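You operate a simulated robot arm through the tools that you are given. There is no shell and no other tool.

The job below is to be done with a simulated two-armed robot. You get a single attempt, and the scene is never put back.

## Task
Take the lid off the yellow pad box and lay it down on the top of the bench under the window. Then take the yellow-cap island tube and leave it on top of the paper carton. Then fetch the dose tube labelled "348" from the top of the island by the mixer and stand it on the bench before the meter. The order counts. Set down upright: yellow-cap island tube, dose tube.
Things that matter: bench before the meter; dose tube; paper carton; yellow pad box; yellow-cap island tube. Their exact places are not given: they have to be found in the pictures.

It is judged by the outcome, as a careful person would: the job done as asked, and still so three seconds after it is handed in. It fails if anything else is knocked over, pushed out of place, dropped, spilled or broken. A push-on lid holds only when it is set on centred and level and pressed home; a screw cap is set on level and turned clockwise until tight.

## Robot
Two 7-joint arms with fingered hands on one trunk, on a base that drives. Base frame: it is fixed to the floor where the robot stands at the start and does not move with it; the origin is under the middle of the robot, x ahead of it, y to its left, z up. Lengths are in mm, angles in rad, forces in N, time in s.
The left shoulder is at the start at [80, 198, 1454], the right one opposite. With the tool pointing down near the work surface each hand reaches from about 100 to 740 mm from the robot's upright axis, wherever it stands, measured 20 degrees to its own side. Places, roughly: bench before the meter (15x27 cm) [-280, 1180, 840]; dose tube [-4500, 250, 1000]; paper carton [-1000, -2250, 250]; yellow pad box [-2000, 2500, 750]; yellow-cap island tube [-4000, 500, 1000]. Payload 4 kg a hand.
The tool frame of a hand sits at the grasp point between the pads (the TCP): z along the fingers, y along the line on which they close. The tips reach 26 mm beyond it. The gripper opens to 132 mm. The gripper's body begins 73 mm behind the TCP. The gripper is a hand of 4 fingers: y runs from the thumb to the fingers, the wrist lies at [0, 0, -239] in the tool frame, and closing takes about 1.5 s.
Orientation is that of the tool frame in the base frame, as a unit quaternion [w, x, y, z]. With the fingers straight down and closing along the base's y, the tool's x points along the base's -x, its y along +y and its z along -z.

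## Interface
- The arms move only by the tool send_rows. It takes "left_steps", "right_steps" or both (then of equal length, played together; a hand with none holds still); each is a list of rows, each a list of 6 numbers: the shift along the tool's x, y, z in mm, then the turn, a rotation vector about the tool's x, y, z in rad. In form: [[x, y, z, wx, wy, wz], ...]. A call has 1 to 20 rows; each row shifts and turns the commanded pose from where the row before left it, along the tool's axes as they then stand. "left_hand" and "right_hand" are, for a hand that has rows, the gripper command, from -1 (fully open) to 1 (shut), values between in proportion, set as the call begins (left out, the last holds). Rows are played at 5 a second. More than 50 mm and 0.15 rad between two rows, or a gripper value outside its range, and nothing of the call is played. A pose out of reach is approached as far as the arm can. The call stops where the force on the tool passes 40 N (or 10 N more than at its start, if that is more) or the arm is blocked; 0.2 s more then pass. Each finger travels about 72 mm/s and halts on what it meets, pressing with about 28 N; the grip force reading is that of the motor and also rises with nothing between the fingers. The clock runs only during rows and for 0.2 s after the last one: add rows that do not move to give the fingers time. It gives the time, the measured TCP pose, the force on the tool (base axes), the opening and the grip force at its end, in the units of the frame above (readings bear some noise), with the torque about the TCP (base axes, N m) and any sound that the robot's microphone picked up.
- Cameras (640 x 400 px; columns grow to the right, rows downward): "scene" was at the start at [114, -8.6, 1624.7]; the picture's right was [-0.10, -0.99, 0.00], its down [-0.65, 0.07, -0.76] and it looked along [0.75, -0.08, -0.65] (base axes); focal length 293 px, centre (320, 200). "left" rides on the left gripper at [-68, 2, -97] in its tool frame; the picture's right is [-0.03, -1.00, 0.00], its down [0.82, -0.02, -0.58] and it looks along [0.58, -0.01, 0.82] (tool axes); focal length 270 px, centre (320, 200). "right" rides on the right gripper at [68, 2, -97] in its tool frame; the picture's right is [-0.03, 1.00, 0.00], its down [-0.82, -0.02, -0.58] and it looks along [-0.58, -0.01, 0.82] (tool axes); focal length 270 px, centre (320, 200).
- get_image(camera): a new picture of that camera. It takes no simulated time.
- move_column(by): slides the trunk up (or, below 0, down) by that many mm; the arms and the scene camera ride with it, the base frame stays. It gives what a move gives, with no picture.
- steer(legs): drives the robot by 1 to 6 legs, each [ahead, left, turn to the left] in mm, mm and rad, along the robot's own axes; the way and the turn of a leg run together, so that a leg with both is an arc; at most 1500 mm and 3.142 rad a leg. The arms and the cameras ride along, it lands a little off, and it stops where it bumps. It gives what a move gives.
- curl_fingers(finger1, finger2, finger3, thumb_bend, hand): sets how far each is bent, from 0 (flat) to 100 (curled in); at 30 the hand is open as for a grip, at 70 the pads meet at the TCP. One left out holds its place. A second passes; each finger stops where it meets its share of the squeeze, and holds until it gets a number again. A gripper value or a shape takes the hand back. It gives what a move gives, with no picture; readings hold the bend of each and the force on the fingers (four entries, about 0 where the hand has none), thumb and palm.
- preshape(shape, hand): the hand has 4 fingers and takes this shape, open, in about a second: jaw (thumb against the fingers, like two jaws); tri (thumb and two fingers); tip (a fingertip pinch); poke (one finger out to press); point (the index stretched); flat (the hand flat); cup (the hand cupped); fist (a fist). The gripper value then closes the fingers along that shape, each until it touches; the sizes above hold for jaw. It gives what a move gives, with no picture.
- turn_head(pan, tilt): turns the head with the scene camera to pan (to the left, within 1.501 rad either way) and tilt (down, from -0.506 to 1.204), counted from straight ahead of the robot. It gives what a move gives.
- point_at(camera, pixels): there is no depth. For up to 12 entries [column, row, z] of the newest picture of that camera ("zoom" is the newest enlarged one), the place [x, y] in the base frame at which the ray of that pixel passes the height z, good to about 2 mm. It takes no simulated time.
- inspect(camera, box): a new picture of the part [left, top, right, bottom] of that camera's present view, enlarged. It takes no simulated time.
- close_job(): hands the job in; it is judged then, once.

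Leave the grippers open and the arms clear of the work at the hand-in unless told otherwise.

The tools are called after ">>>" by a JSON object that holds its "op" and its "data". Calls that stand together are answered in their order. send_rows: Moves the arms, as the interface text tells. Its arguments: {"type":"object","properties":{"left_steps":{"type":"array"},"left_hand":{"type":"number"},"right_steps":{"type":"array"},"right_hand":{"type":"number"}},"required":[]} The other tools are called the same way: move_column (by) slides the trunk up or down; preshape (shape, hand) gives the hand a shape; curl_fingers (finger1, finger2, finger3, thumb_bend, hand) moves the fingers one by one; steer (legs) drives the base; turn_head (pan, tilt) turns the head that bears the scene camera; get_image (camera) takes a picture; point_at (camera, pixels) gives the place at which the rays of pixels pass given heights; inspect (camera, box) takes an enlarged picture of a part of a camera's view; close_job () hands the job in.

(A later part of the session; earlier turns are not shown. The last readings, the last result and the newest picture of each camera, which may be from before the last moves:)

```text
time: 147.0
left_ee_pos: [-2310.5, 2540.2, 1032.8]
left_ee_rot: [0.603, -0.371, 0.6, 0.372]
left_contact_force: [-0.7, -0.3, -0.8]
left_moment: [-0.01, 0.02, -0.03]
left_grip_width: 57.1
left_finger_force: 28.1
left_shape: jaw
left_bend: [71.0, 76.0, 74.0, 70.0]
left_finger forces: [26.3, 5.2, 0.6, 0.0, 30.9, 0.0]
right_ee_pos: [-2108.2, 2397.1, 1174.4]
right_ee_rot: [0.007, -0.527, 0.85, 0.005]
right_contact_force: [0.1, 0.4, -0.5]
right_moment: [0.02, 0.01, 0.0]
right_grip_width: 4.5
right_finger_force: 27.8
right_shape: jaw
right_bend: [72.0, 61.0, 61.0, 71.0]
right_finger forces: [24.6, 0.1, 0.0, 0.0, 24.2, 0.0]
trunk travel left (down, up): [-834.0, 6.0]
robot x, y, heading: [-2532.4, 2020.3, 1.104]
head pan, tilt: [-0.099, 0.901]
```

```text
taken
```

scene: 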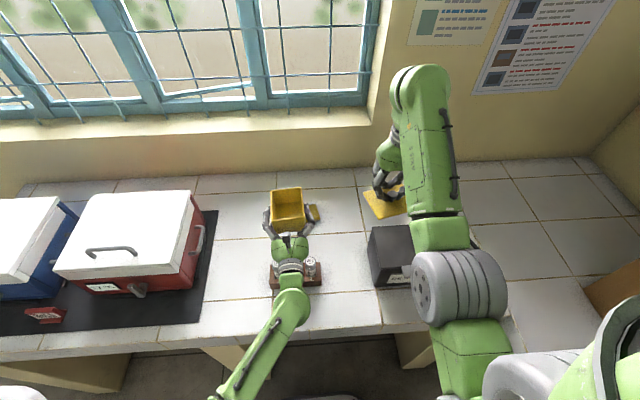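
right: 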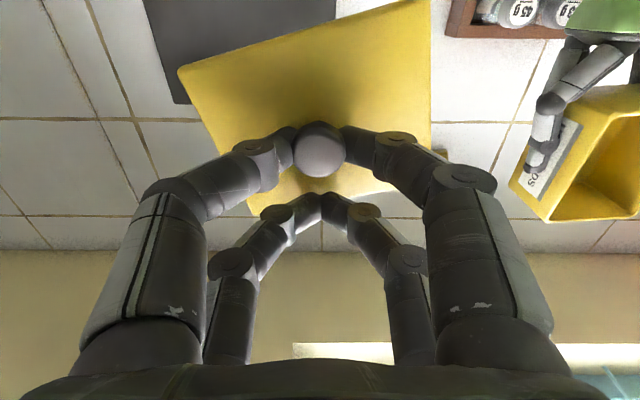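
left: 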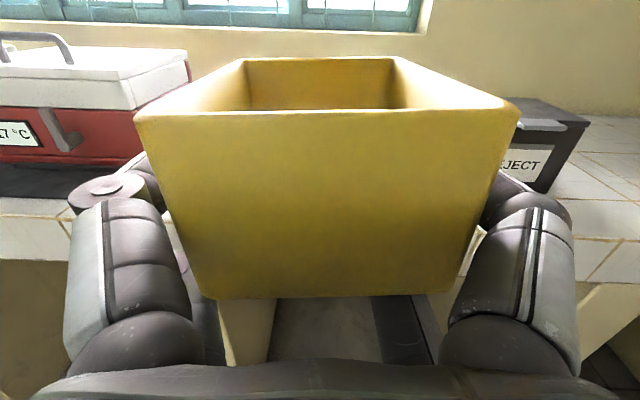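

I'll choose a free spot for the lid on the bench right of the REJECT box; check coordinates of candidate pixels.

>>> {"op": "point_at", "data": {"camera": "scene", "pixels": [[490, 230, 851], [520, 250, 851], [480, 200, 851], [510, 330, 851], [600, 285, 851], [425, 290, 851], [480, 270, 851], [371, 285, 851]]}}

>>> {"op": "point_at", "data": {"camera": "right", "pixels": [[100, 119, 851], [140, 215, 851], [15, 215, 851], [178, 103, 960]]}}

```text
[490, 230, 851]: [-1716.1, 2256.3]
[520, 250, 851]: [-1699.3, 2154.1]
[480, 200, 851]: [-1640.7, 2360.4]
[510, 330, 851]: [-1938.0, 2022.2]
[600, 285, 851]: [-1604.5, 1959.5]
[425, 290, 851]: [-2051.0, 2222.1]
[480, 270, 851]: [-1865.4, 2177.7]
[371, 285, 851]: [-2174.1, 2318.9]
```

```text
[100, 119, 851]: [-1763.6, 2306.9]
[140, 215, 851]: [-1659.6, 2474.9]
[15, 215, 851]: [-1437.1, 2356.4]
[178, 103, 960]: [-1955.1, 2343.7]
```

The spot at lateral −460 mm, 560 mm ahead (right of REJECT) is free tile. Move the right hand there at height.

>>> {"op": "send_rows", "data": {"right_steps": [[-5, -20, 0, 0, 0, 0], [-5, -23, 0, 0, 0, 0], [-5, -23, 0, 0, 0, 0], [-5, -23, 0, 0, 0, 0], [-5, -23, 0, 0, 0, 0], [-5, -23, 0, 0, 0, 0], [-5, -23, 0, 0, 0, 0], [-5, -23, 0, 0, 0, 0], [-5, -23, 0, 0, 0, 0], [-5, -23, 0, 0, 0, 0], [-4, -24, 0, 0, 0, 0], [0, 0, 0, 0, 0, 0]]}}

>>> {"op": "get_image", "data": {"camera": "right"}}

>>> {"op": "get_image", "data": {"camera": "scene"}}

```text
time: 149.6
left_ee_pos: [-2310.0, 2541.6, 1032.0]
left_ee_rot: [0.603, -0.371, 0.6, 0.372]
left_contact_force: [0.5, 0.0, -0.8]
left_moment: [0.02, 0.01, 0.0]
left_grip_width: 57.3
left_finger_force: 28.2
left_shape: jaw
left_bend: [71.0, 76.0, 74.0, 70.0]
left_finger forces: [26.4, 5.1, 0.6, 0.1, 30.9, 0.0]
right_ee_pos: [-1857.2, 2336.9, 1176.4]
right_ee_rot: [0.007, -0.527, 0.85, 0.004]
right_contact_force: [0.0, 0.9, -0.5]
right_moment: [-0.02, -0.02, 0.0]
right_grip_width: 4.7
right_finger_force: 27.9
right_shape: jaw
right_bend: [72.0, 61.0, 61.0, 71.0]
right_finger forces: [24.8, 0.1, 0.0, 0.0, 24.2, 0.1]
trunk travel left (down, up): [-834.0, 6.0]
robot x, y, heading: [-2531.1, 2017.8, 1.107]
head pan, tilt: [-0.099, 0.901]
```

```text
taken
```

right: 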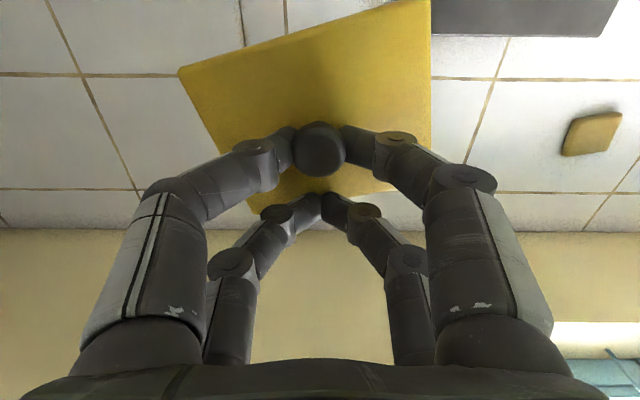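

```text
taken
```

scene: 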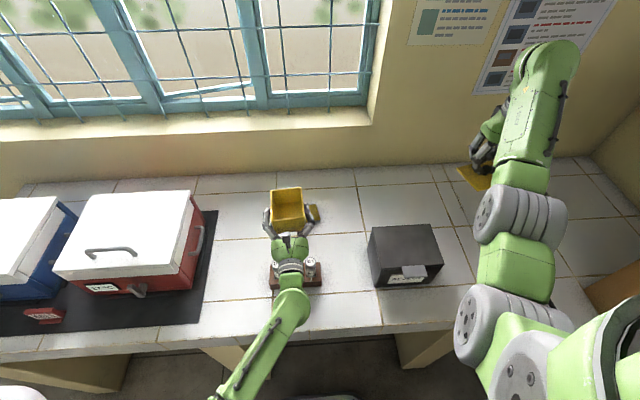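

Clear tile below. Descend 245 mm to about 930, then slowly further.

>>> {"op": "send_rows", "data": {"right_steps": [[0, 0, 25, 0, 0, 0], [0, 0, 35, 0, 0, 0], [0, 0, 35, 0, 0, 0], [0, 0, 35, 0, 0, 0], [0, 0, 35, 0, 0, 0], [0, 0, 35, 0, 0, 0], [0, 0, 25, 0, 0, 0], [0, 0, 20, 0, 0, 0], [0, 0, 0, 0, 0, 0]]}}

>>> {"op": "get_image", "data": {"camera": "scene"}}

```text
time: 151.6
left_ee_pos: [-2309.2, 2540.5, 1030.7]
left_ee_rot: [0.603, -0.371, 0.6, 0.372]
left_contact_force: [0.6, 0.5, -1.3]
left_moment: [-0.01, 0.01, -0.01]
left_grip_width: 57.2
left_finger_force: 27.5
left_shape: jaw
left_bend: [71.0, 76.0, 74.0, 70.0]
left_finger forces: [26.4, 5.1, 0.5, 0.0, 31.0, 0.0]
right_ee_pos: [-1857.3, 2339.8, 930.3]
right_ee_rot: [0.007, -0.528, 0.849, 0.004]
right_contact_force: [0.2, -0.3, 0.3]
right_moment: [0.03, -0.02, 0.02]
right_grip_width: 4.5
right_finger_force: 27.8
right_shape: jaw
right_bend: [72.0, 61.0, 61.0, 71.0]
right_finger forces: [24.1, 0.1, 0.0, 0.0, 24.1, 0.0]
trunk travel left (down, up): [-834.0, 6.0]
robot x, y, heading: [-2535.3, 2016.9, 1.108]
head pan, tilt: [-0.099, 0.901]
```

```text
taken
```

scene: 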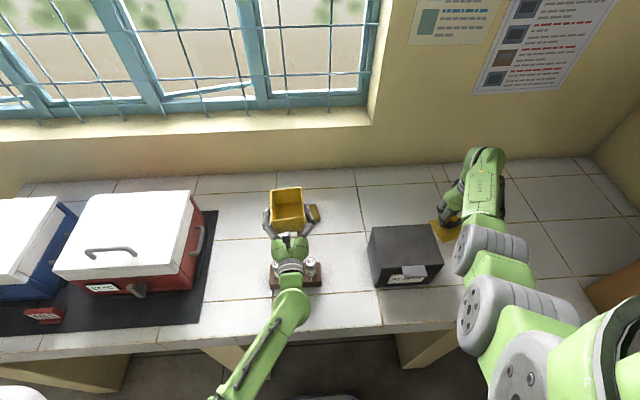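

Now step down in small increments watching the force for touchdown.

>>> {"op": "send_rows", "data": {"right_steps": [[0, 0, 7, 0, 0, 0], [0, 0, 7, 0, 0, 0], [0, 0, 6, 0, 0, 0], [0, 0, 0, 0, 0, 0]]}}

>>> {"op": "inspect", "data": {"camera": "scene", "box": [400, 180, 540, 270]}}

```text
time: 152.6
left_ee_pos: [-2308.5, 2543.1, 1033.2]
left_ee_rot: [0.603, -0.371, 0.6, 0.372]
left_contact_force: [0.3, -0.9, -1.5]
left_moment: [-0.01, -0.02, -0.01]
left_grip_width: 57.3
left_finger_force: 28.4
left_shape: jaw
left_bend: [71.0, 76.0, 74.0, 70.0]
left_finger forces: [26.4, 5.1, 0.6, 0.0, 31.0, 0.0]
right_ee_pos: [-1856.7, 2340.2, 909.4]
right_ee_rot: [0.008, -0.527, 0.85, 0.004]
right_contact_force: [-0.1, -0.2, -0.3]
right_moment: [0.04, 0.01, 0.02]
right_grip_width: 4.4
right_finger_force: 27.6
right_shape: jaw
right_bend: [72.0, 61.0, 61.0, 71.0]
right_finger forces: [24.2, 0.1, 0.1, 0.0, 24.1, 0.1]
trunk travel left (down, up): [-834.0, 6.0]
robot x, y, heading: [-2533.8, 2019.1, 1.114]
head pan, tilt: [-0.099, 0.901]
```

```text
4.44 times, centred on (470, 225) of scene
```

zoom: 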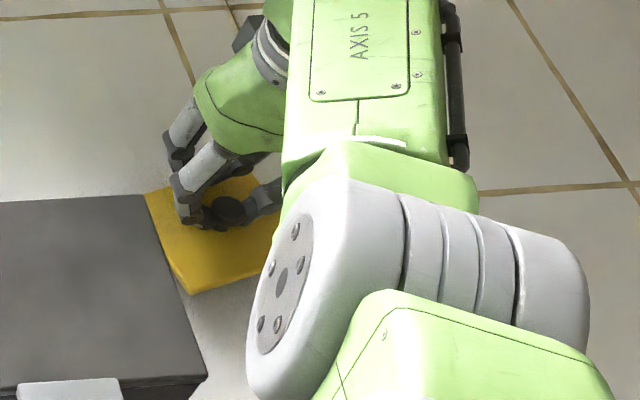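

No contact yet at 909. Continue with smaller steps.

>>> {"op": "send_rows", "data": {"right_steps": [[0, 0, 4, 0, 0, 0], [0, 0, 4, 0, 0, 0], [0, 0, 0, 0, 0, 0]]}}

>>> {"op": "send_rows", "data": {"right_steps": [[0, 0, 3, 0, 0, 0], [0, 0, 0, 0, 0, 0]]}}

```text
time: 153.4
left_ee_pos: [-2310.0, 2541.2, 1031.6]
left_ee_rot: [0.602, -0.372, 0.6, 0.373]
left_contact_force: [-0.1, 0.0, -1.0]
left_moment: [-0.01, 0.0, -0.01]
left_grip_width: 57.1
left_finger_force: 28.0
left_shape: jaw
left_bend: [71.0, 76.0, 74.0, 70.0]
left_finger forces: [26.4, 5.2, 0.6, 0.0, 30.9, 0.0]
right_ee_pos: [-1855.8, 2340.4, 902.3]
right_ee_rot: [0.007, -0.528, 0.849, 0.004]
right_contact_force: [-0.1, 0.4, 0.0]
right_moment: [0.01, -0.01, 0.02]
right_grip_width: 4.1
right_finger_force: 27.6
right_shape: jaw
right_bend: [72.0, 61.0, 61.0, 71.0]
right_finger forces: [24.2, 0.0, 0.1, 0.0, 24.1, 0.0]
trunk travel left (down, up): [-834.0, 6.0]
robot x, y, heading: [-2531.2, 2019.9, 1.109]
head pan, tilt: [-0.099, 0.901]
```

```text
time: 154.0
left_ee_pos: [-2308.0, 2541.7, 1031.7]
left_ee_rot: [0.602, -0.372, 0.6, 0.373]
left_contact_force: [-0.6, 0.3, -0.9]
left_moment: [-0.01, -0.01, 0.03]
left_grip_width: 57.0
left_finger_force: 27.8
left_shape: jaw
left_bend: [71.0, 76.0, 74.0, 70.0]
left_finger forces: [26.4, 5.1, 0.6, 0.0, 30.9, 0.1]
right_ee_pos: [-1856.2, 2339.8, 899.6]
right_ee_rot: [0.006, -0.528, 0.849, 0.005]
right_contact_force: [0.5, 0.4, 0.4]
right_moment: [0.0, -0.02, 0.0]
right_grip_width: 4.5
right_finger_force: 28.0
right_shape: jaw
right_bend: [72.0, 61.0, 61.0, 71.0]
right_finger forces: [24.1, 0.0, 0.0, 0.0, 24.1, 0.0]
trunk travel left (down, up): [-834.0, 6.0]
robot x, y, heading: [-2533.1, 2021.8, 1.104]
head pan, tilt: [-0.099, 0.901]
```

>>> {"op": "send_rows", "data": {"right_steps": [[0, 0, 3, 0, 0, 0], [0, 0, 0, 0, 0, 0]]}}

>>> {"op": "send_rows", "data": {"right_steps": [[0, 0, 3, 0, 0, 0], [0, 0, 0, 0, 0, 0]]}}

>>> {"op": "send_rows", "data": {"right_steps": [[0, 0, 3, 0, 0, 0], [0, 0, 0, 0, 0, 0]]}}

```text
time: 154.6
left_ee_pos: [-2308.5, 2540.6, 1031.4]
left_ee_rot: [0.603, -0.371, 0.6, 0.372]
left_contact_force: [-0.2, -0.7, -0.3]
left_moment: [-0.01, 0.0, 0.01]
left_grip_width: 57.2
left_finger_force: 28.2
left_shape: jaw
left_bend: [71.0, 76.0, 74.0, 70.0]
left_finger forces: [26.4, 5.1, 0.7, 0.1, 30.8, 0.0]
right_ee_pos: [-1855.4, 2341.0, 896.5]
right_ee_rot: [0.007, -0.528, 0.849, 0.004]
right_contact_force: [0.1, 0.2, -0.1]
right_moment: [0.0, -0.01, -0.01]
right_grip_width: 4.4
right_finger_force: 27.7
right_shape: jaw
right_bend: [72.0, 61.0, 61.0, 71.0]
right_finger forces: [24.1, 0.0, 0.0, 0.0, 24.2, 0.0]
trunk travel left (down, up): [-834.0, 6.0]
robot x, y, heading: [-2535.2, 2020.6, 1.108]
head pan, tilt: [-0.099, 0.901]
```

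```text
time: 155.2
left_ee_pos: [-2309.0, 2541.6, 1031.6]
left_ee_rot: [0.603, -0.371, 0.601, 0.372]
left_contact_force: [-0.4, 0.4, -0.7]
left_moment: [-0.02, 0.0, -0.04]
left_grip_width: 56.9
left_finger_force: 28.0
left_shape: jaw
left_bend: [71.0, 76.0, 74.0, 70.0]
left_finger forces: [26.4, 5.1, 0.6, 0.1, 30.9, 0.0]
right_ee_pos: [-1855.9, 2339.8, 893.6]
right_ee_rot: [0.006, -0.527, 0.85, 0.004]
right_contact_force: [-0.3, 0.9, -0.6]
right_moment: [-0.02, -0.01, 0.03]
right_grip_width: 4.9
right_finger_force: 28.3
right_shape: jaw
right_bend: [72.0, 61.0, 61.0, 71.0]
right_finger forces: [24.1, 0.0, 0.1, 0.0, 24.1, 0.1]
trunk travel left (down, up): [-834.0, 6.0]
robot x, y, heading: [-2533.6, 2021.2, 1.112]
head pan, tilt: [-0.099, 0.901]
```

```text
time: 155.8
left_ee_pos: [-2309.7, 2541.6, 1031.7]
left_ee_rot: [0.603, -0.372, 0.6, 0.372]
left_contact_force: [0.3, 0.0, -0.3]
left_moment: [-0.01, 0.01, -0.01]
left_grip_width: 57.3
left_finger_force: 28.7
left_shape: jaw
left_bend: [71.0, 76.0, 74.0, 70.0]
left_finger forces: [26.3, 5.2, 0.5, 0.1, 30.9, 0.0]
right_ee_pos: [-1857.5, 2339.7, 889.9]
right_ee_rot: [0.007, -0.528, 0.849, 0.004]
right_contact_force: [0.1, -0.3, 0.2]
right_moment: [0.03, -0.03, 0.0]
right_grip_width: 4.5
right_finger_force: 27.8
right_shape: jaw
right_bend: [72.0, 61.0, 61.0, 71.0]
right_finger forces: [24.1, 0.0, 0.1, 0.1, 24.2, 0.0]
trunk travel left (down, up): [-834.0, 6.0]
robot x, y, heading: [-2533.9, 2020.2, 1.109]
head pan, tilt: [-0.099, 0.901]
```

Still no contact at 890; keep stepping down.

>>> {"op": "send_rows", "data": {"right_steps": [[0, 0, 3, 0, 0, 0], [0, 0, 0, 0, 0, 0]]}}

>>> {"op": "send_rows", "data": {"right_steps": [[0, 0, 3, 0, 0, 0], [0, 0, 0, 0, 0, 0]]}}

>>> {"op": "send_rows", "data": {"right_steps": [[0, 0, 3, 0, 0, 0], [0, 0, 0, 0, 0, 0]]}}

>>> {"op": "inspect", "data": {"camera": "scene", "box": [400, 180, 540, 270]}}

```text
time: 156.4
left_ee_pos: [-2308.9, 2542.3, 1031.4]
left_ee_rot: [0.603, -0.371, 0.6, 0.372]
left_contact_force: [0.0, -0.3, -1.5]
left_moment: [-0.01, -0.01, -0.02]
left_grip_width: 56.9
left_finger_force: 28.5
left_shape: jaw
left_bend: [71.0, 76.0, 74.0, 70.0]
left_finger forces: [26.4, 5.0, 0.6, 0.1, 30.9, 0.0]
right_ee_pos: [-1856.7, 2341.0, 887.0]
right_ee_rot: [0.006, -0.528, 0.849, 0.004]
right_contact_force: [-0.1, -0.1, -0.1]
right_moment: [-0.02, 0.02, -0.03]
right_grip_width: 4.4
right_finger_force: 27.9
right_shape: jaw
right_bend: [72.0, 61.0, 61.0, 71.0]
right_finger forces: [24.2, 0.0, 0.0, 0.0, 24.0, 0.1]
trunk travel left (down, up): [-834.0, 6.0]
robot x, y, heading: [-2533.1, 2021.7, 1.109]
head pan, tilt: [-0.099, 0.901]
```

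```text
time: 157.0
left_ee_pos: [-2309.5, 2541.6, 1032.2]
left_ee_rot: [0.603, -0.372, 0.6, 0.372]
left_contact_force: [0.2, -0.2, -0.9]
left_moment: [0.02, 0.02, -0.03]
left_grip_width: 57.2
left_finger_force: 27.9
left_shape: jaw
left_bend: [71.0, 76.0, 74.0, 70.0]
left_finger forces: [26.4, 5.0, 0.6, 0.0, 30.9, 0.0]
right_ee_pos: [-1856.4, 2341.3, 884.5]
right_ee_rot: [0.007, -0.527, 0.85, 0.002]
right_contact_force: [-0.9, 0.3, 3.2]
right_moment: [0.02, -0.15, 0.0]
right_grip_width: 4.4
right_finger_force: 27.7
right_shape: jaw
right_bend: [72.0, 61.0, 61.0, 71.0]
right_finger forces: [25.6, 0.0, 0.0, 0.1, 25.3, 0.0]
trunk travel left (down, up): [-834.0, 6.0]
robot x, y, heading: [-2530.5, 2021.9, 1.108]
head pan, tilt: [-0.099, 0.901]
```

```text
time: 157.6
left_ee_pos: [-2311.2, 2539.8, 1033.3]
left_ee_rot: [0.604, -0.372, 0.599, 0.373]
left_contact_force: [0.3, 0.5, -1.2]
left_moment: [0.03, -0.01, -0.02]
left_grip_width: 57.3
left_finger_force: 27.8
left_shape: jaw
left_bend: [71.0, 76.0, 74.0, 70.0]
left_finger forces: [26.5, 4.9, 0.6, 0.1, 30.9, 0.0]
right_ee_pos: [-1856.4, 2340.7, 884.5]
right_ee_rot: [0.009, -0.528, 0.849, 0.004]
right_contact_force: [1.5, 0.8, 14.6]
right_moment: [0.33, -0.27, -0.03]
right_grip_width: 4.6
right_finger_force: 27.9
right_shape: jaw
right_bend: [72.0, 62.0, 62.0, 71.0]
right_finger forces: [25.2, 0.0, 0.0, 0.0, 25.1, 0.0]
trunk travel left (down, up): [-834.0, 6.0]
robot x, y, heading: [-2537.9, 2020.3, 1.109]
head pan, tilt: [-0.099, 0.901]
```

```text
4.44 times, centred on (470, 225) of scene
```

zoom: 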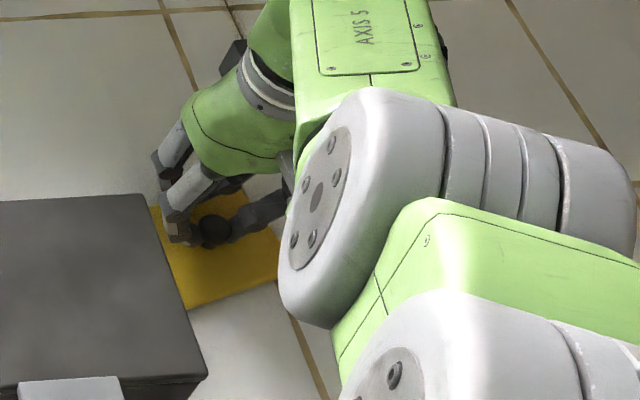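

Lid is down on the bench (14 N contact). Relieve 2 mm, open the fingers to 60 mm, then rise.

>>> {"op": "send_rows", "data": {"right_steps": [[0, 0, -2, 0, 0, 0], [0, 0, 0, 0, 0, 0]]}}

>>> {"op": "send_rows", "data": {"right_steps": [[0, 0, 0, 0, 0, 0], [0, 0, 0, 0, 0, 0], [0, 0, 0, 0, 0, 0], [0, 0, 0, 0, 0, 0], [0, 0, 0, 0, 0, 0], [0, 0, -10, 0, 0, 0], [0, 0, -20, 0, 0, 0], [0, 0, -30, 0, 0, 0], [0, 0, -40, 0, 0, 0], [0, 0, 0, 0, 0, 0]], "right_hand": 0.1}}

>>> {"op": "get_image", "data": {"camera": "right"}}

>>> {"op": "get_image", "data": {"camera": "scene"}}

```text
time: 158.2
left_ee_pos: [-2311.7, 2540.5, 1031.6]
left_ee_rot: [0.603, -0.372, 0.599, 0.373]
left_contact_force: [0.2, -0.3, -0.7]
left_moment: [-0.03, 0.0, 0.03]
left_grip_width: 57.1
left_finger_force: 27.6
left_shape: jaw
left_bend: [71.0, 76.0, 74.0, 70.0]
left_finger forces: [26.3, 5.1, 0.6, 0.0, 30.9, 0.0]
right_ee_pos: [-1857.0, 2340.6, 884.5]
right_ee_rot: [0.008, -0.527, 0.85, 0.004]
right_contact_force: [3.4, 2.1, 10.7]
right_moment: [0.31, -0.31, -0.06]
right_grip_width: 4.7
right_finger_force: 28.4
right_shape: jaw
right_bend: [72.0, 62.0, 62.0, 71.0]
right_finger forces: [25.2, 0.0, 0.0, 0.0, 25.1, 0.0]
trunk travel left (down, up): [-834.0, 6.0]
robot x, y, heading: [-2537.9, 2022.7, 1.11]
head pan, tilt: [-0.099, 0.901]
```

```text
time: 160.4
left_ee_pos: [-2308.2, 2541.6, 1031.0]
left_ee_rot: [0.603, -0.371, 0.6, 0.372]
left_contact_force: [-0.8, -0.5, -1.6]
left_moment: [-0.01, -0.02, 0.01]
left_grip_width: 57.2
left_finger_force: 28.1
left_shape: jaw
left_bend: [71.0, 76.0, 74.0, 70.0]
left_finger forces: [26.4, 5.0, 0.7, 0.0, 30.9, 0.0]
right_ee_pos: [-1856.3, 2338.6, 983.9]
right_ee_rot: [0.006, -0.528, 0.849, 0.004]
right_contact_force: [0.7, -1.4, -0.1]
right_moment: [-0.01, 0.01, 0.0]
right_grip_width: 59.1
right_finger_force: 0.1
right_shape: jaw
right_bend: [73.0, 73.0, 73.0, 70.0]
right_finger forces: [0.0, 0.0, 0.0, 0.0, 0.0, 0.1]
trunk travel left (down, up): [-834.0, 6.0]
robot x, y, heading: [-2531.3, 2023.2, 1.109]
head pan, tilt: [-0.099, 0.901]
```

```text
taken
```

right: 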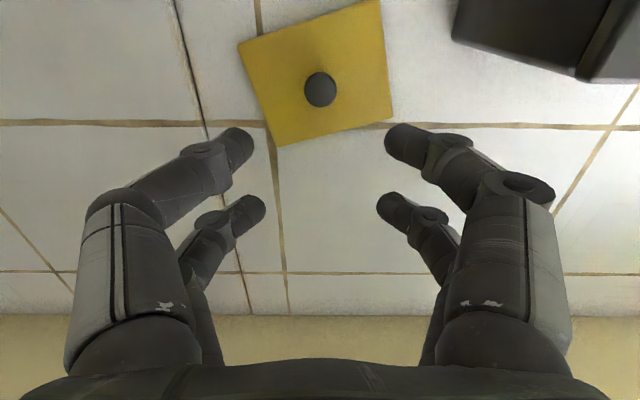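

```text
taken
```

scene: 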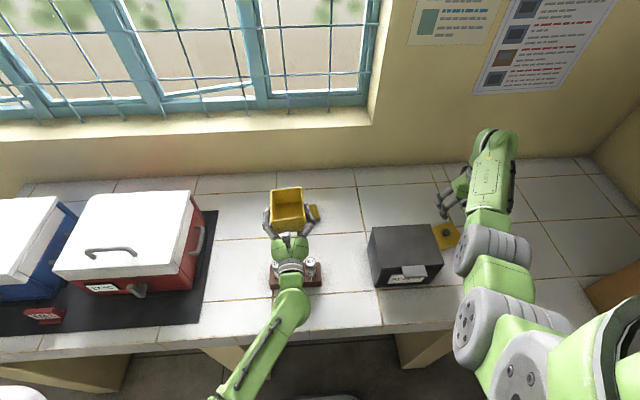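

The lid lies flat on the bench, knob up. Next the open box goes back where it stood: the right hand will pinch its front wall. First raise the right hand and move it left above the box held by the left hand.

>>> {"op": "send_rows", "data": {"right_steps": [[0, 0, -28, 0, 0, 0], [0, 0, -28, 0, 0, 0], [0, 0, -28, 0, 0, 0], [0, 0, -28, 0, 0, 0], [0, 0, -28, 0, 0, 0], [0, 0, -28, 0, 0, 0], [0, 0, -28, 0, 0, 0], [-3.75, 41, 0, 0, 0, 0], [-3.75, 41, 0, 0, 0, 0], [-3.75, 41, 0, 0, 0, 0], [-3.75, 41, 0, 0, 0, 0], [-3.75, 41, 0, 0, 0, 0], [-3.75, 41, 0, 0, 0, 0], [-3.75, 41, 0, 0, 0, 0], [-3.75, 41, 0, 0, 0, 0], [-3.75, 41, 0, 0, 0, 0], [-3.75, 41, 0, 0, 0, 0], [0, 0, 0, 0, 0, 0]]}}

>>> {"op": "send_rows", "data": {"right_steps": [[0, 0, 0, 0, 0, -0.1428], [0, 0, 0, 0, 0, -0.1428], [0, 0, 0, 0, 0, -0.1428], [0, 0, 0, 0, 0, -0.1428], [0, 0, 0, 0, 0, -0.1428], [0, 0, 0, 0, 0, -0.1428], [0, 0, 0, 0, 0, -0.1428], [0, 0, 0, 0, 0, -0.1428], [0, 0, 0, 0, 0, -0.1428], [0, 0, 0, 0, 0, -0.1428], [0, 0, 0, 0, 0, -0.1428], [0, 0, 0, 0, 0, 0]]}}

>>> {"op": "get_image", "data": {"camera": "right"}}

>>> {"op": "get_image", "data": {"camera": "scene"}}

```text
time: 164.2
left_ee_pos: [-2310.1, 2540.6, 1032.6]
left_ee_rot: [0.602, -0.371, 0.601, 0.372]
left_contact_force: [0.4, -1.2, -0.9]
left_moment: [0.01, 0.03, 0.0]
left_grip_width: 57.1
left_finger_force: 27.5
left_shape: jaw
left_bend: [71.0, 76.0, 74.0, 70.0]
left_finger forces: [26.5, 4.8, 0.5, 0.0, 30.8, 0.0]
right_ee_pos: [-2209.7, 2552.6, 1177.9]
right_ee_rot: [0.007, -0.527, 0.85, 0.004]
right_contact_force: [0.7, -0.5, -0.3]
right_moment: [0.02, 0.01, -0.01]
right_grip_width: 58.9
right_finger_force: 0.3
right_shape: jaw
right_bend: [73.0, 73.0, 73.0, 70.0]
right_finger forces: [0.1, 0.0, 0.1, 0.1, 0.1, 0.0]
trunk travel left (down, up): [-834.0, 6.0]
robot x, y, heading: [-2530.9, 2020.6, 1.108]
head pan, tilt: [-0.099, 0.901]
```

```text
time: 166.8
left_ee_pos: [-2308.9, 2541.2, 1032.6]
left_ee_rot: [0.603, -0.371, 0.6, 0.372]
left_contact_force: [0.0, -0.7, -1.4]
left_moment: [0.03, 0.02, -0.01]
left_grip_width: 56.8
left_finger_force: 28.1
left_shape: jaw
left_bend: [71.0, 76.0, 74.0, 70.0]
left_finger forces: [26.6, 4.8, 0.6, 0.0, 30.7, 0.1]
right_ee_pos: [-2210.0, 2552.3, 1179.7]
right_ee_rot: [-0.008, 0.974, -0.226, 0.002]
right_contact_force: [-0.1, 0.5, -0.1]
right_moment: [0.02, -0.03, 0.03]
right_grip_width: 59.1
right_finger_force: 0.0
right_shape: jaw
right_bend: [73.0, 73.0, 73.0, 70.0]
right_finger forces: [0.0, 0.1, 0.0, 0.0, 0.0, 0.0]
trunk travel left (down, up): [-834.0, 6.0]
robot x, y, heading: [-2532.9, 2022.6, 1.104]
head pan, tilt: [-0.099, 0.901]
```

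```text
taken
```

right: 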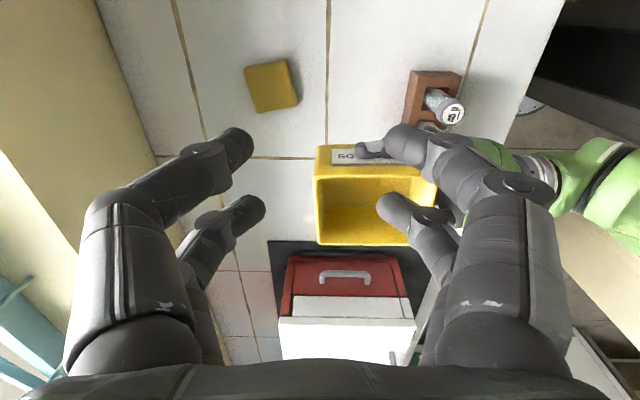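

```text
taken
```

scene: 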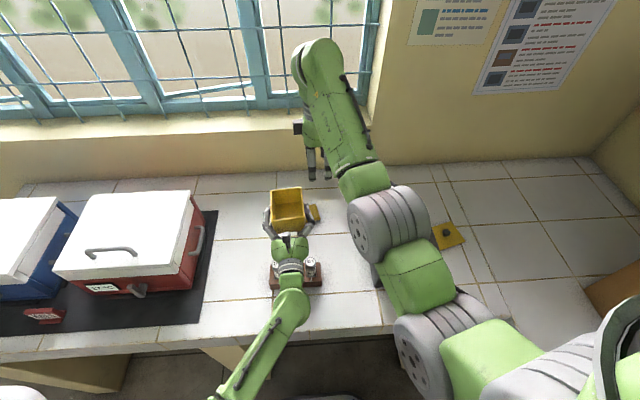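

The front wall of the box is directly in line (column ~318), but the hand needs to go ~79 mm left. Shift and check.

>>> {"op": "send_rows", "data": {"right_steps": [[-26, 0, 0, 0, 0, 0], [-26, 0, 0, 0, 0, 0], [-27, 0, 0, 0, 0, 0], [0, 0, 30, 0, 0, 0], [0, 0, 0, 0, 0, 0]]}}

>>> {"op": "get_image", "data": {"camera": "right"}}

>>> {"op": "get_image", "data": {"camera": "left"}}

```text
time: 168.0
left_ee_pos: [-2309.2, 2540.8, 1030.9]
left_ee_rot: [0.602, -0.372, 0.601, 0.372]
left_contact_force: [-0.4, 0.3, -1.0]
left_moment: [-0.01, -0.01, 0.0]
left_grip_width: 57.1
left_finger_force: 27.6
left_shape: jaw
left_bend: [71.0, 76.0, 74.0, 70.0]
left_finger forces: [26.5, 4.8, 0.5, 0.0, 30.8, 0.0]
right_ee_pos: [-2280.2, 2588.7, 1147.6]
right_ee_rot: [-0.008, 0.974, -0.227, 0.002]
right_contact_force: [0.3, -0.5, -0.8]
right_moment: [0.02, -0.01, 0.02]
right_grip_width: 59.2
right_finger_force: 0.0
right_shape: jaw
right_bend: [73.0, 73.0, 73.0, 70.0]
right_finger forces: [0.0, 0.1, 0.1, 0.1, 0.0, 0.1]
trunk travel left (down, up): [-834.0, 6.0]
robot x, y, heading: [-2528.3, 2020.7, 1.11]
head pan, tilt: [-0.099, 0.901]
```

```text
taken
```

right: 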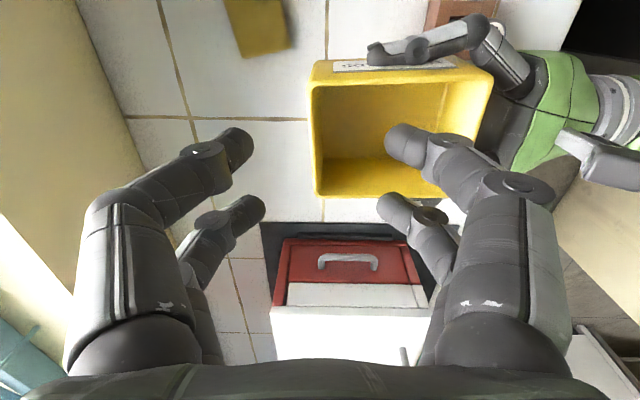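

```text
taken
```

left: 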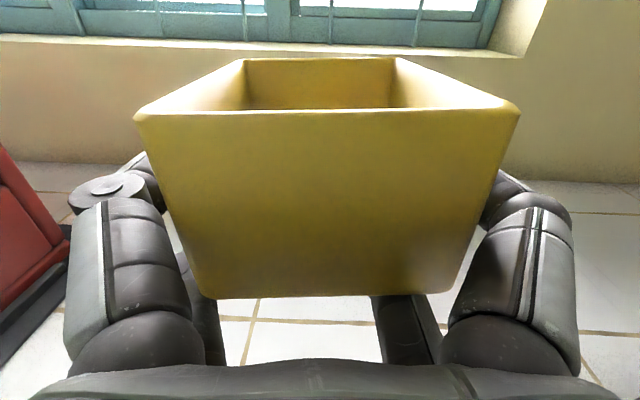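

Nearly centred; shift 4 mm more left and descend 36 mm, then check before entering.

>>> {"op": "send_rows", "data": {"right_steps": [[-4, 0, 0, 0, 0, 0], [0, 0, 18, 0, 0, 0], [0, 0, 18, 0, 0, 0], [0, 0, 0, 0, 0, 0]]}}

>>> {"op": "get_image", "data": {"camera": "right"}}

>>> {"op": "inspect", "data": {"camera": "scene", "box": [230, 130, 390, 230]}}

```text
time: 169.0
left_ee_pos: [-2309.7, 2540.7, 1031.5]
left_ee_rot: [0.603, -0.372, 0.599, 0.373]
left_contact_force: [-0.4, 0.1, -0.9]
left_moment: [-0.02, 0.01, 0.03]
left_grip_width: 57.2
left_finger_force: 27.8
left_shape: jaw
left_bend: [71.0, 76.0, 74.0, 70.0]
left_finger forces: [26.5, 4.8, 0.5, 0.0, 30.9, 0.1]
right_ee_pos: [-2283.8, 2591.1, 1112.5]
right_ee_rot: [-0.008, 0.974, -0.227, 0.002]
right_contact_force: [-0.1, -0.5, 0.2]
right_moment: [-0.01, 0.01, -0.02]
right_grip_width: 59.1
right_finger_force: 0.1
right_shape: jaw
right_bend: [73.0, 73.0, 73.0, 70.0]
right_finger forces: [0.0, 0.0, 0.1, 0.0, 0.1, 0.1]
trunk travel left (down, up): [-834.0, 6.0]
robot x, y, heading: [-2533.6, 2021.3, 1.104]
head pan, tilt: [-0.099, 0.901]
```

```text
taken
```

right: 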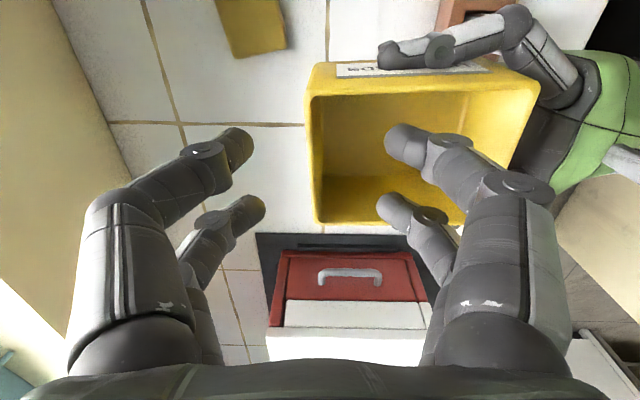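

```text
4.00 times, centred on (310, 180) of scene
```

zoom: 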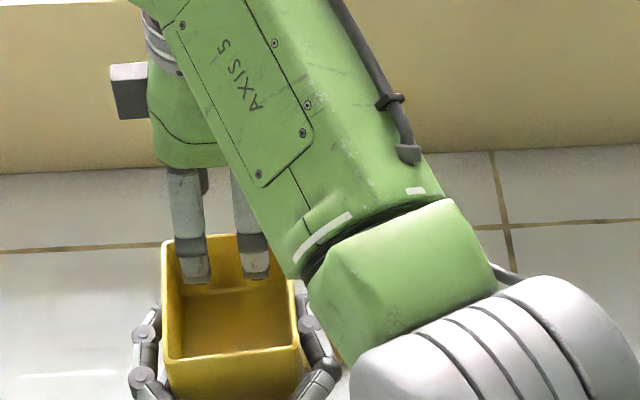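

The inside fingers are over the interior and centred. Descend 34 mm and pinch the front wall.

>>> {"op": "send_rows", "data": {"right_steps": [[0, 0, 12, 0, 0, 0], [0, 0, 12, 0, 0, 0], [0, 0, 10, 0, 0, 0], [0, 0, 0, 0, 0, 0]]}}

>>> {"op": "get_image", "data": {"camera": "right"}}

```text
time: 170.0
left_ee_pos: [-2309.9, 2541.7, 1032.0]
left_ee_rot: [0.602, -0.372, 0.6, 0.373]
left_contact_force: [-0.9, -0.3, -1.8]
left_moment: [0.0, -0.01, 0.0]
left_grip_width: 56.9
left_finger_force: 27.7
left_shape: jaw
left_bend: [71.0, 76.0, 74.0, 70.0]
left_finger forces: [26.5, 4.8, 0.5, 0.1, 30.8, 0.0]
right_ee_pos: [-2283.3, 2591.3, 1079.5]
right_ee_rot: [-0.008, 0.974, -0.228, 0.002]
right_contact_force: [1.0, 0.1, 0.3]
right_moment: [0.01, -0.01, 0.01]
right_grip_width: 59.0
right_finger_force: 0.0
right_shape: jaw
right_bend: [73.0, 73.0, 73.0, 70.0]
right_finger forces: [0.1, 0.0, 0.0, 0.1, 0.0, 0.0]
trunk travel left (down, up): [-834.0, 6.0]
robot x, y, heading: [-2536.0, 2021.9, 1.111]
head pan, tilt: [-0.099, 0.901]
```

```text
taken
```

right: 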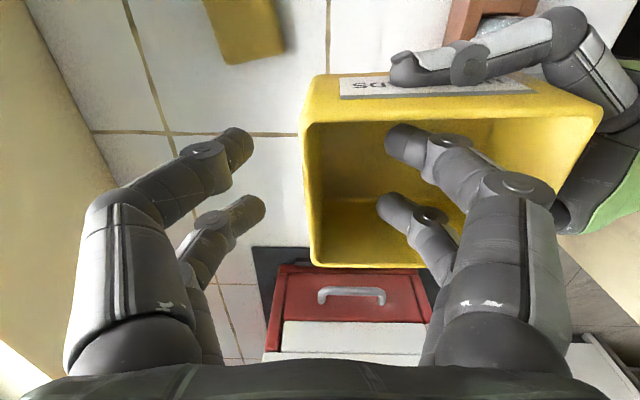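

Fingers straddle the front wall. Close the right hand on it.

>>> {"op": "send_rows", "data": {"right_steps": [[0, 0, 0, 0, 0, 0], [0, 0, 0, 0, 0, 0], [0, 0, 0, 0, 0, 0], [0, 0, 0, 0, 0, 0], [0, 0, 0, 0, 0, 0], [0, 0, 0, 0, 0, 0], [0, 0, 0, 0, 0, 0]], "right_hand": 1}}

>>> {"op": "get_image", "data": {"camera": "right"}}

```text
time: 171.6
left_ee_pos: [-2309.5, 2541.4, 1031.5]
left_ee_rot: [0.602, -0.372, 0.6, 0.373]
left_contact_force: [-0.7, -1.4, 0.9]
left_moment: [0.12, -0.02, -0.04]
left_grip_width: 56.9
left_finger_force: 28.2
left_shape: jaw
left_bend: [71.0, 76.0, 74.0, 70.0]
left_finger forces: [26.7, 4.9, 0.6, 0.0, 30.9, 0.0]
right_ee_pos: [-2282.5, 2590.4, 1078.7]
right_ee_rot: [-0.007, 0.974, -0.227, 0.003]
right_contact_force: [1.1, 0.2, -0.5]
right_moment: [-0.02, -0.04, 0.04]
right_grip_width: 1.3
right_finger_force: 28.0
right_shape: jaw
right_bend: [67.0, 67.0, 71.0, 70.0]
right_finger forces: [24.6, 24.8, 24.9, 0.0, 25.2, 0.0]
trunk travel left (down, up): [-834.0, 6.0]
robot x, y, heading: [-2536.7, 2019.7, 1.108]
head pan, tilt: [-0.099, 0.901]
```

```text
taken
```

right: 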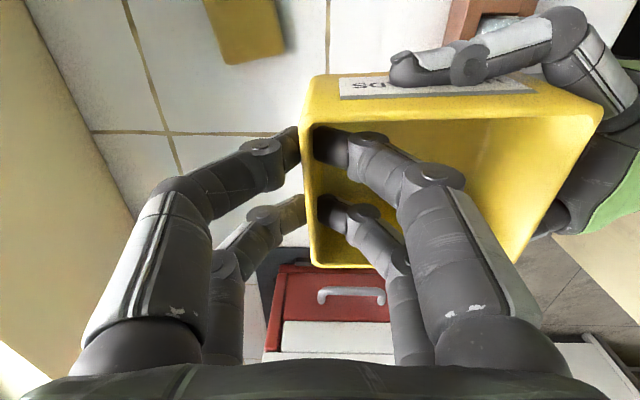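

All four fingers grip the wall (≈25 N each). Open the left hand and retract it straight back.

>>> {"op": "send_rows", "data": {"left_steps": [[0, 0, 0, 0, 0, 0], [0, 0, 0, 0, 0, 0], [0, 0, 0, 0, 0, 0], [0, 0, 0, 0, 0, 0], [0, 0, 0, 0, 0, 0], [0, 0, 0, 0, 0, 0], [0, 0, 0, 0, 0, 0], [0, 0, 0, 0, 0, 0]], "left_hand": -1}}

>>> {"op": "send_rows", "data": {"left_steps": [[0, 0, -15, 0, 0, 0], [0, 0, -25, 0, 0, 0], [0, 0, -30, 0, 0, 0], [0, 0, -30, 0, 0, 0], [0, 0, -30, 0, 0, 0], [0, 0, 0, 0, 0, 0]]}}

>>> {"op": "get_image", "data": {"camera": "left"}}

>>> {"op": "get_image", "data": {"camera": "right"}}

```text
time: 173.4
left_ee_pos: [-2310.1, 2540.7, 1032.9]
left_ee_rot: [0.602, -0.372, 0.6, 0.373]
left_contact_force: [0.0, -1.9, -0.6]
left_moment: [0.06, 0.02, -0.04]
left_grip_width: 132.0
left_finger_force: 0.0
left_shape: jaw
left_bend: [30.0, 30.0, 30.0, 30.0]
left_finger forces: [0.1, 0.0, 0.1, 0.1, 1.7, 0.1]
right_ee_pos: [-2282.3, 2589.7, 1080.1]
right_ee_rot: [-0.008, 0.974, -0.228, 0.002]
right_contact_force: [-0.2, 1.8, 0.1]
right_moment: [0.03, -0.01, -0.02]
right_grip_width: 1.5
right_finger_force: 27.8
right_shape: jaw
right_bend: [67.0, 67.0, 71.0, 70.0]
right_finger forces: [25.4, 25.7, 27.0, 0.0, 26.1, 0.1]
trunk travel left (down, up): [-834.0, 6.0]
robot x, y, heading: [-2535.0, 2021.8, 1.113]
head pan, tilt: [-0.099, 0.901]
```

```text
time: 174.8
left_ee_pos: [-2368.0, 2423.6, 1031.5]
left_ee_rot: [0.603, -0.372, 0.6, 0.373]
left_contact_force: [-0.2, -0.1, -0.5]
left_moment: [0.03, 0.0, 0.02]
left_grip_width: 132.1
left_finger_force: 0.0
left_shape: jaw
left_bend: [30.0, 30.0, 30.0, 30.0]
left_finger forces: [0.0, 0.1, 0.0, 0.0, 0.0, 0.0]
right_ee_pos: [-2281.8, 2590.7, 1079.3]
right_ee_rot: [-0.008, 0.974, -0.227, 0.002]
right_contact_force: [-0.7, -0.6, 0.7]
right_moment: [0.03, -0.03, -0.01]
right_grip_width: 1.6
right_finger_force: 28.0
right_shape: jaw
right_bend: [67.0, 67.0, 71.0, 70.0]
right_finger forces: [25.7, 26.3, 26.4, 0.1, 25.7, 0.1]
trunk travel left (down, up): [-834.0, 6.0]
robot x, y, heading: [-2531.5, 2022.1, 1.109]
head pan, tilt: [-0.099, 0.901]
```

```text
taken
```

left: 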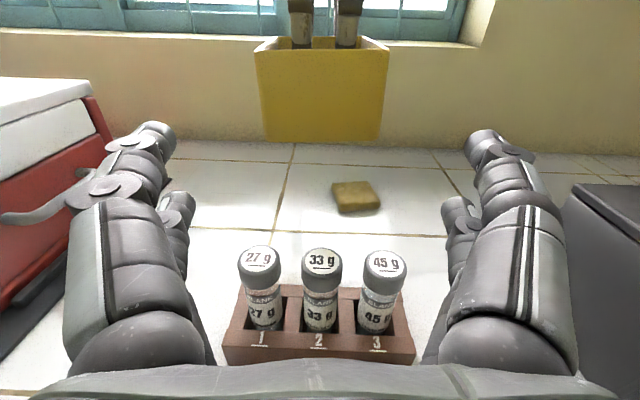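

```text
taken
```

right: 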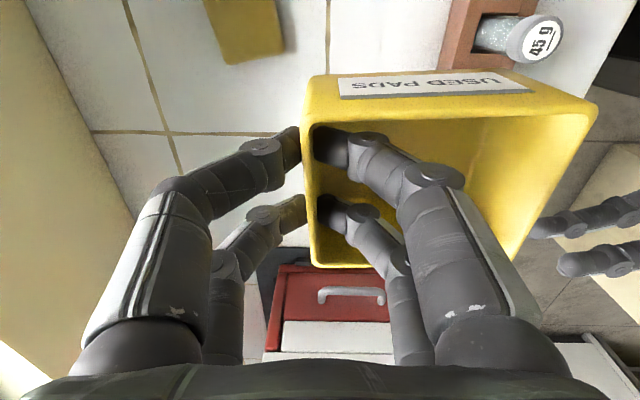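

Box is firmly in the right hand. Raise 30 mm and carry it right above its original place, then turn it back to its original heading.

>>> {"op": "send_rows", "data": {"right_steps": [[0, 0, -15, 0, 0, 0], [0, 0, -15, 0, 0, 0], [20, -3.7, 0, 0, 0, 0], [25, -4.6, 0, 0, 0, 0], [25, -4.6, 0, 0, 0, 0], [25, -4.6, 0, 0, 0, 0], [25, -4.6, 0, 0, 0, 0], [25, -4.6, 0, 0, 0, 0], [25, -4.6, 0, 0, 0, 0], [25, -4.6, 0, 0, 0, 0], [25, -4.6, 0, 0, 0, 0], [25, -4.6, 0, 0, 0, 0], [25, -4.6, 0, 0, 0, 0], [24, -4.6, 0, 0, 0, 0], [0, 0, 0, 0, 0, 0]]}}

>>> {"op": "send_rows", "data": {"right_steps": [[0, 0, 0, 0, 0, 0.1], [0, 0, 0, 0, 0, 0.143], [0, 0, 0, 0, 0, 0.143], [0, 0, 0, 0, 0, 0.143], [0, 0, 0, 0, 0, 0.143], [0, 0, 0, 0, 0, 0.143], [0, 0, 0, 0, 0, 0.143], [0, 0, 0, 0, 0, 0.143], [0, 0, 0, 0, 0, 0.143], [0, 0, 0, 0, 0, 0.143], [0, 0, 0, 0, 0, 0]]}}

>>> {"op": "get_image", "data": {"camera": "right"}}

>>> {"op": "get_image", "data": {"camera": "scene"}}

```text
time: 178.0
left_ee_pos: [-2368.1, 2425.4, 1031.9]
left_ee_rot: [0.603, -0.372, 0.6, 0.373]
left_contact_force: [-0.2, 0.7, 0.6]
left_moment: [0.03, -0.02, -0.02]
left_grip_width: 131.9
left_finger_force: 0.1
left_shape: jaw
left_bend: [30.0, 30.0, 30.0, 30.0]
left_finger forces: [0.0, 0.0, 0.1, 0.0, 0.0, 0.0]
right_ee_pos: [-1994.9, 2507.3, 1109.5]
right_ee_rot: [-0.007, 0.974, -0.227, 0.002]
right_contact_force: [0.0, -1.1, -0.4]
right_moment: [0.03, -0.02, -0.01]
right_grip_width: 2.1
right_finger_force: 28.3
right_shape: jaw
right_bend: [67.0, 67.0, 71.0, 70.0]
right_finger forces: [25.6, 26.0, 26.2, 0.1, 25.3, 0.0]
trunk travel left (down, up): [-834.0, 6.0]
robot x, y, heading: [-2537.6, 2020.6, 1.108]
head pan, tilt: [-0.099, 0.901]
```

```text
time: 180.4
left_ee_pos: [-2367.4, 2424.3, 1030.2]
left_ee_rot: [0.603, -0.372, 0.6, 0.372]
left_contact_force: [0.9, 0.5, 0.2]
left_moment: [0.01, 0.0, -0.03]
left_grip_width: 131.7
left_finger_force: 0.1
left_shape: jaw
left_bend: [30.0, 30.0, 30.0, 30.0]
left_finger forces: [0.0, 0.0, 0.1, 0.0, 0.0, 0.1]
right_ee_pos: [-1995.9, 2507.5, 1111.6]
right_ee_rot: [0.007, -0.602, 0.798, 0.003]
right_contact_force: [0.1, 0.0, -0.4]
right_moment: [0.0, -0.02, 0.01]
right_grip_width: 1.7
right_finger_force: 28.1
right_shape: jaw
right_bend: [67.0, 67.0, 71.0, 70.0]
right_finger forces: [25.5, 26.0, 26.3, 0.1, 25.4, 0.0]
trunk travel left (down, up): [-834.0, 6.0]
robot x, y, heading: [-2531.0, 2022.9, 1.11]
head pan, tilt: [-0.099, 0.901]
```

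```text
taken
```

right: 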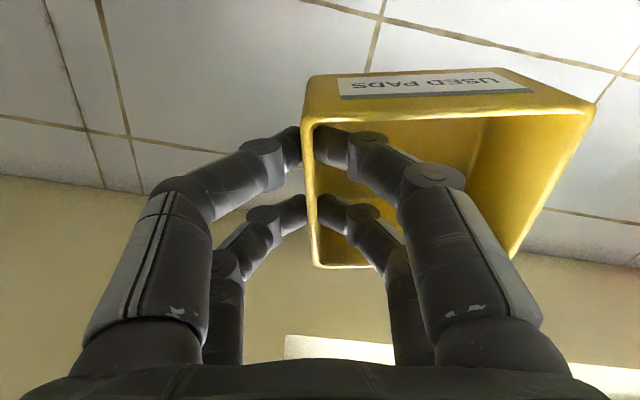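

```text
taken
```

scene: 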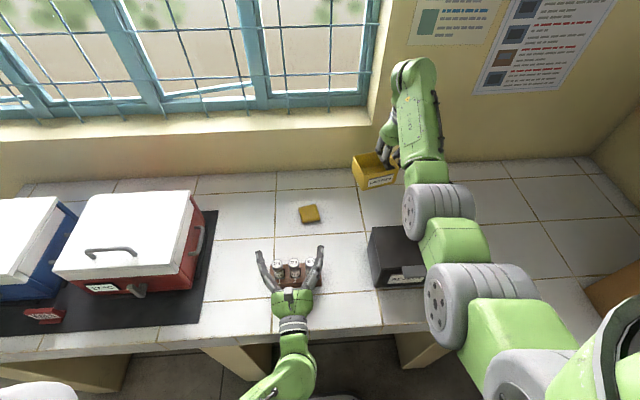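

The box is above its original place with the label facing me. Descend 185 mm, then slow steps.

>>> {"op": "send_rows", "data": {"right_steps": [[0, 0, 20, 0, 0, 0], [0, 0, 30, 0, 0, 0], [0, 0, 30, 0, 0, 0], [0, 0, 30, 0, 0, 0], [0, 0, 30, 0, 0, 0], [0, 0, 25, 0, 0, 0], [0, 0, 20, 0, 0, 0], [0, 0, 0, 0, 0, 0]]}}

>>> {"op": "send_rows", "data": {"right_steps": [[0, 0, 6, 0, 0, 0], [0, 0, 6, 0, 0, 0], [0, 0, 0, 0, 0, 0]]}}

>>> {"op": "inspect", "data": {"camera": "scene", "box": [300, 150, 440, 240]}}

```text
time: 182.2
left_ee_pos: [-2368.3, 2424.9, 1030.8]
left_ee_rot: [0.602, -0.372, 0.6, 0.373]
left_contact_force: [-0.1, -0.8, -0.3]
left_moment: [0.0, 0.0, 0.01]
left_grip_width: 131.9
left_finger_force: 0.1
left_shape: jaw
left_bend: [30.0, 30.0, 30.0, 30.0]
left_finger forces: [0.0, 0.0, 0.0, 0.0, 0.0, 0.0]
right_ee_pos: [-1995.0, 2508.4, 935.7]
right_ee_rot: [0.007, -0.603, 0.798, 0.003]
right_contact_force: [0.4, 0.4, -1.2]
right_moment: [0.02, -0.03, 0.01]
right_grip_width: 1.6
right_finger_force: 27.8
right_shape: jaw
right_bend: [67.0, 67.0, 71.0, 70.0]
right_finger forces: [25.5, 25.9, 26.2, 0.0, 25.4, 0.0]
right hand out of reach, approached as far as the arm can: row 7
trunk travel left (down, up): [-834.0, 6.0]
robot x, y, heading: [-2532.8, 2024.8, 1.107]
head pan, tilt: [-0.099, 0.901]
```

```text
time: 183.0
left_ee_pos: [-2368.0, 2424.1, 1031.2]
left_ee_rot: [0.602, -0.373, 0.6, 0.373]
left_contact_force: [-0.1, -0.5, -0.1]
left_moment: [0.01, 0.04, 0.01]
left_grip_width: 131.9
left_finger_force: 0.1
left_shape: jaw
left_bend: [30.0, 30.0, 30.0, 30.0]
left_finger forces: [0.0, 0.1, 0.1, 0.0, 0.1, 0.0]
right_ee_pos: [-1997.2, 2505.6, 924.1]
right_ee_rot: [0.007, -0.603, 0.798, 0.003]
right_contact_force: [-0.6, 1.0, -0.4]
right_moment: [-0.01, 0.0, -0.02]
right_grip_width: 1.8
right_finger_force: 28.5
right_shape: jaw
right_bend: [67.0, 67.0, 71.0, 70.0]
right_finger forces: [25.5, 25.8, 26.0, 0.1, 25.3, 0.0]
right hand out of reach, approached as far as the arm can: row 2
trunk travel left (down, up): [-834.0, 6.0]
robot x, y, heading: [-2532.1, 2020.2, 1.11]
head pan, tilt: [-0.099, 0.901]
```

```text
4.44 times, centred on (370, 195) of scene
```

zoom: 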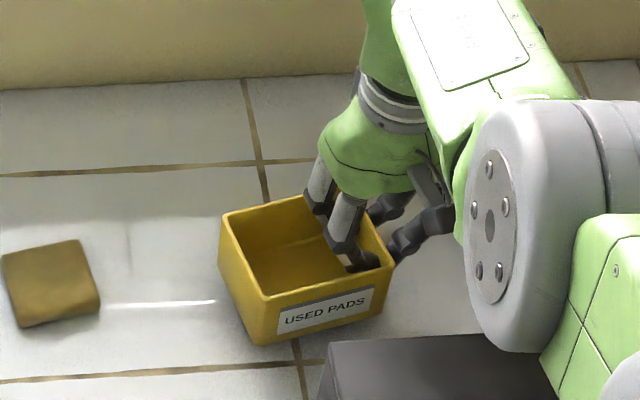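

Arm is at its reach limit, so I'll use the trunk to lower further: 18 mm first.

>>> {"op": "move_column", "data": {"by": -18}}

>>> {"op": "move_column", "data": {"by": -4}}

```text
time: 183.7
left_ee_pos: [-2367.6, 2424.1, 1013.8]
left_ee_rot: [0.604, -0.372, 0.599, 0.373]
left_contact_force: [-0.8, -0.3, -0.8]
left_moment: [-0.05, -0.01, -0.01]
left_grip_width: 131.8
left_finger_force: 0.1
left_shape: jaw
left_bend: [30.0, 30.0, 30.0, 30.0]
left_finger forces: [0.0, 0.1, 0.1, 0.1, 0.1, 0.0]
right_ee_pos: [-1996.5, 2506.2, 908.2]
right_ee_rot: [0.008, -0.604, 0.797, 0.004]
right_contact_force: [0.7, 0.3, 3.5]
right_moment: [0.12, -0.09, -0.02]
right_grip_width: 1.7
right_finger_force: 28.1
right_shape: jaw
right_bend: [67.0, 67.0, 71.0, 70.0]
right_finger forces: [25.7, 27.1, 27.9, 0.0, 25.1, 0.0]
trunk travel left (down, up): [-816.0, 24.0]
robot x, y, heading: [-2533.1, 2021.5, 1.108]
head pan, tilt: [-0.099, 0.901]
```

```text
time: 184.2
left_ee_pos: [-2368.9, 2422.4, 1010.8]
left_ee_rot: [0.603, -0.372, 0.599, 0.373]
left_contact_force: [0.3, 0.1, 0.1]
left_moment: [0.04, 0.0, -0.03]
left_grip_width: 132.0
left_finger_force: 0.1
left_shape: jaw
left_bend: [30.0, 30.0, 30.0, 30.0]
left_finger forces: [0.1, 0.0, 0.1, 0.1, 0.0, 0.0]
right_ee_pos: [-1998.1, 2506.1, 907.5]
right_ee_rot: [0.01, -0.603, 0.798, 0.004]
right_contact_force: [-1.6, -3.1, 21.2]
right_moment: [0.02, -0.06, -0.01]
right_grip_width: 2.0
right_finger_force: 28.0
right_shape: jaw
right_bend: [67.0, 68.0, 71.0, 71.0]
right_finger forces: [27.7, 29.3, 29.2, 0.0, 27.9, 0.0]
trunk travel left (down, up): [-812.0, 28.0]
robot x, y, heading: [-2529.6, 2020.9, 1.11]
head pan, tilt: [-0.099, 0.901]
```

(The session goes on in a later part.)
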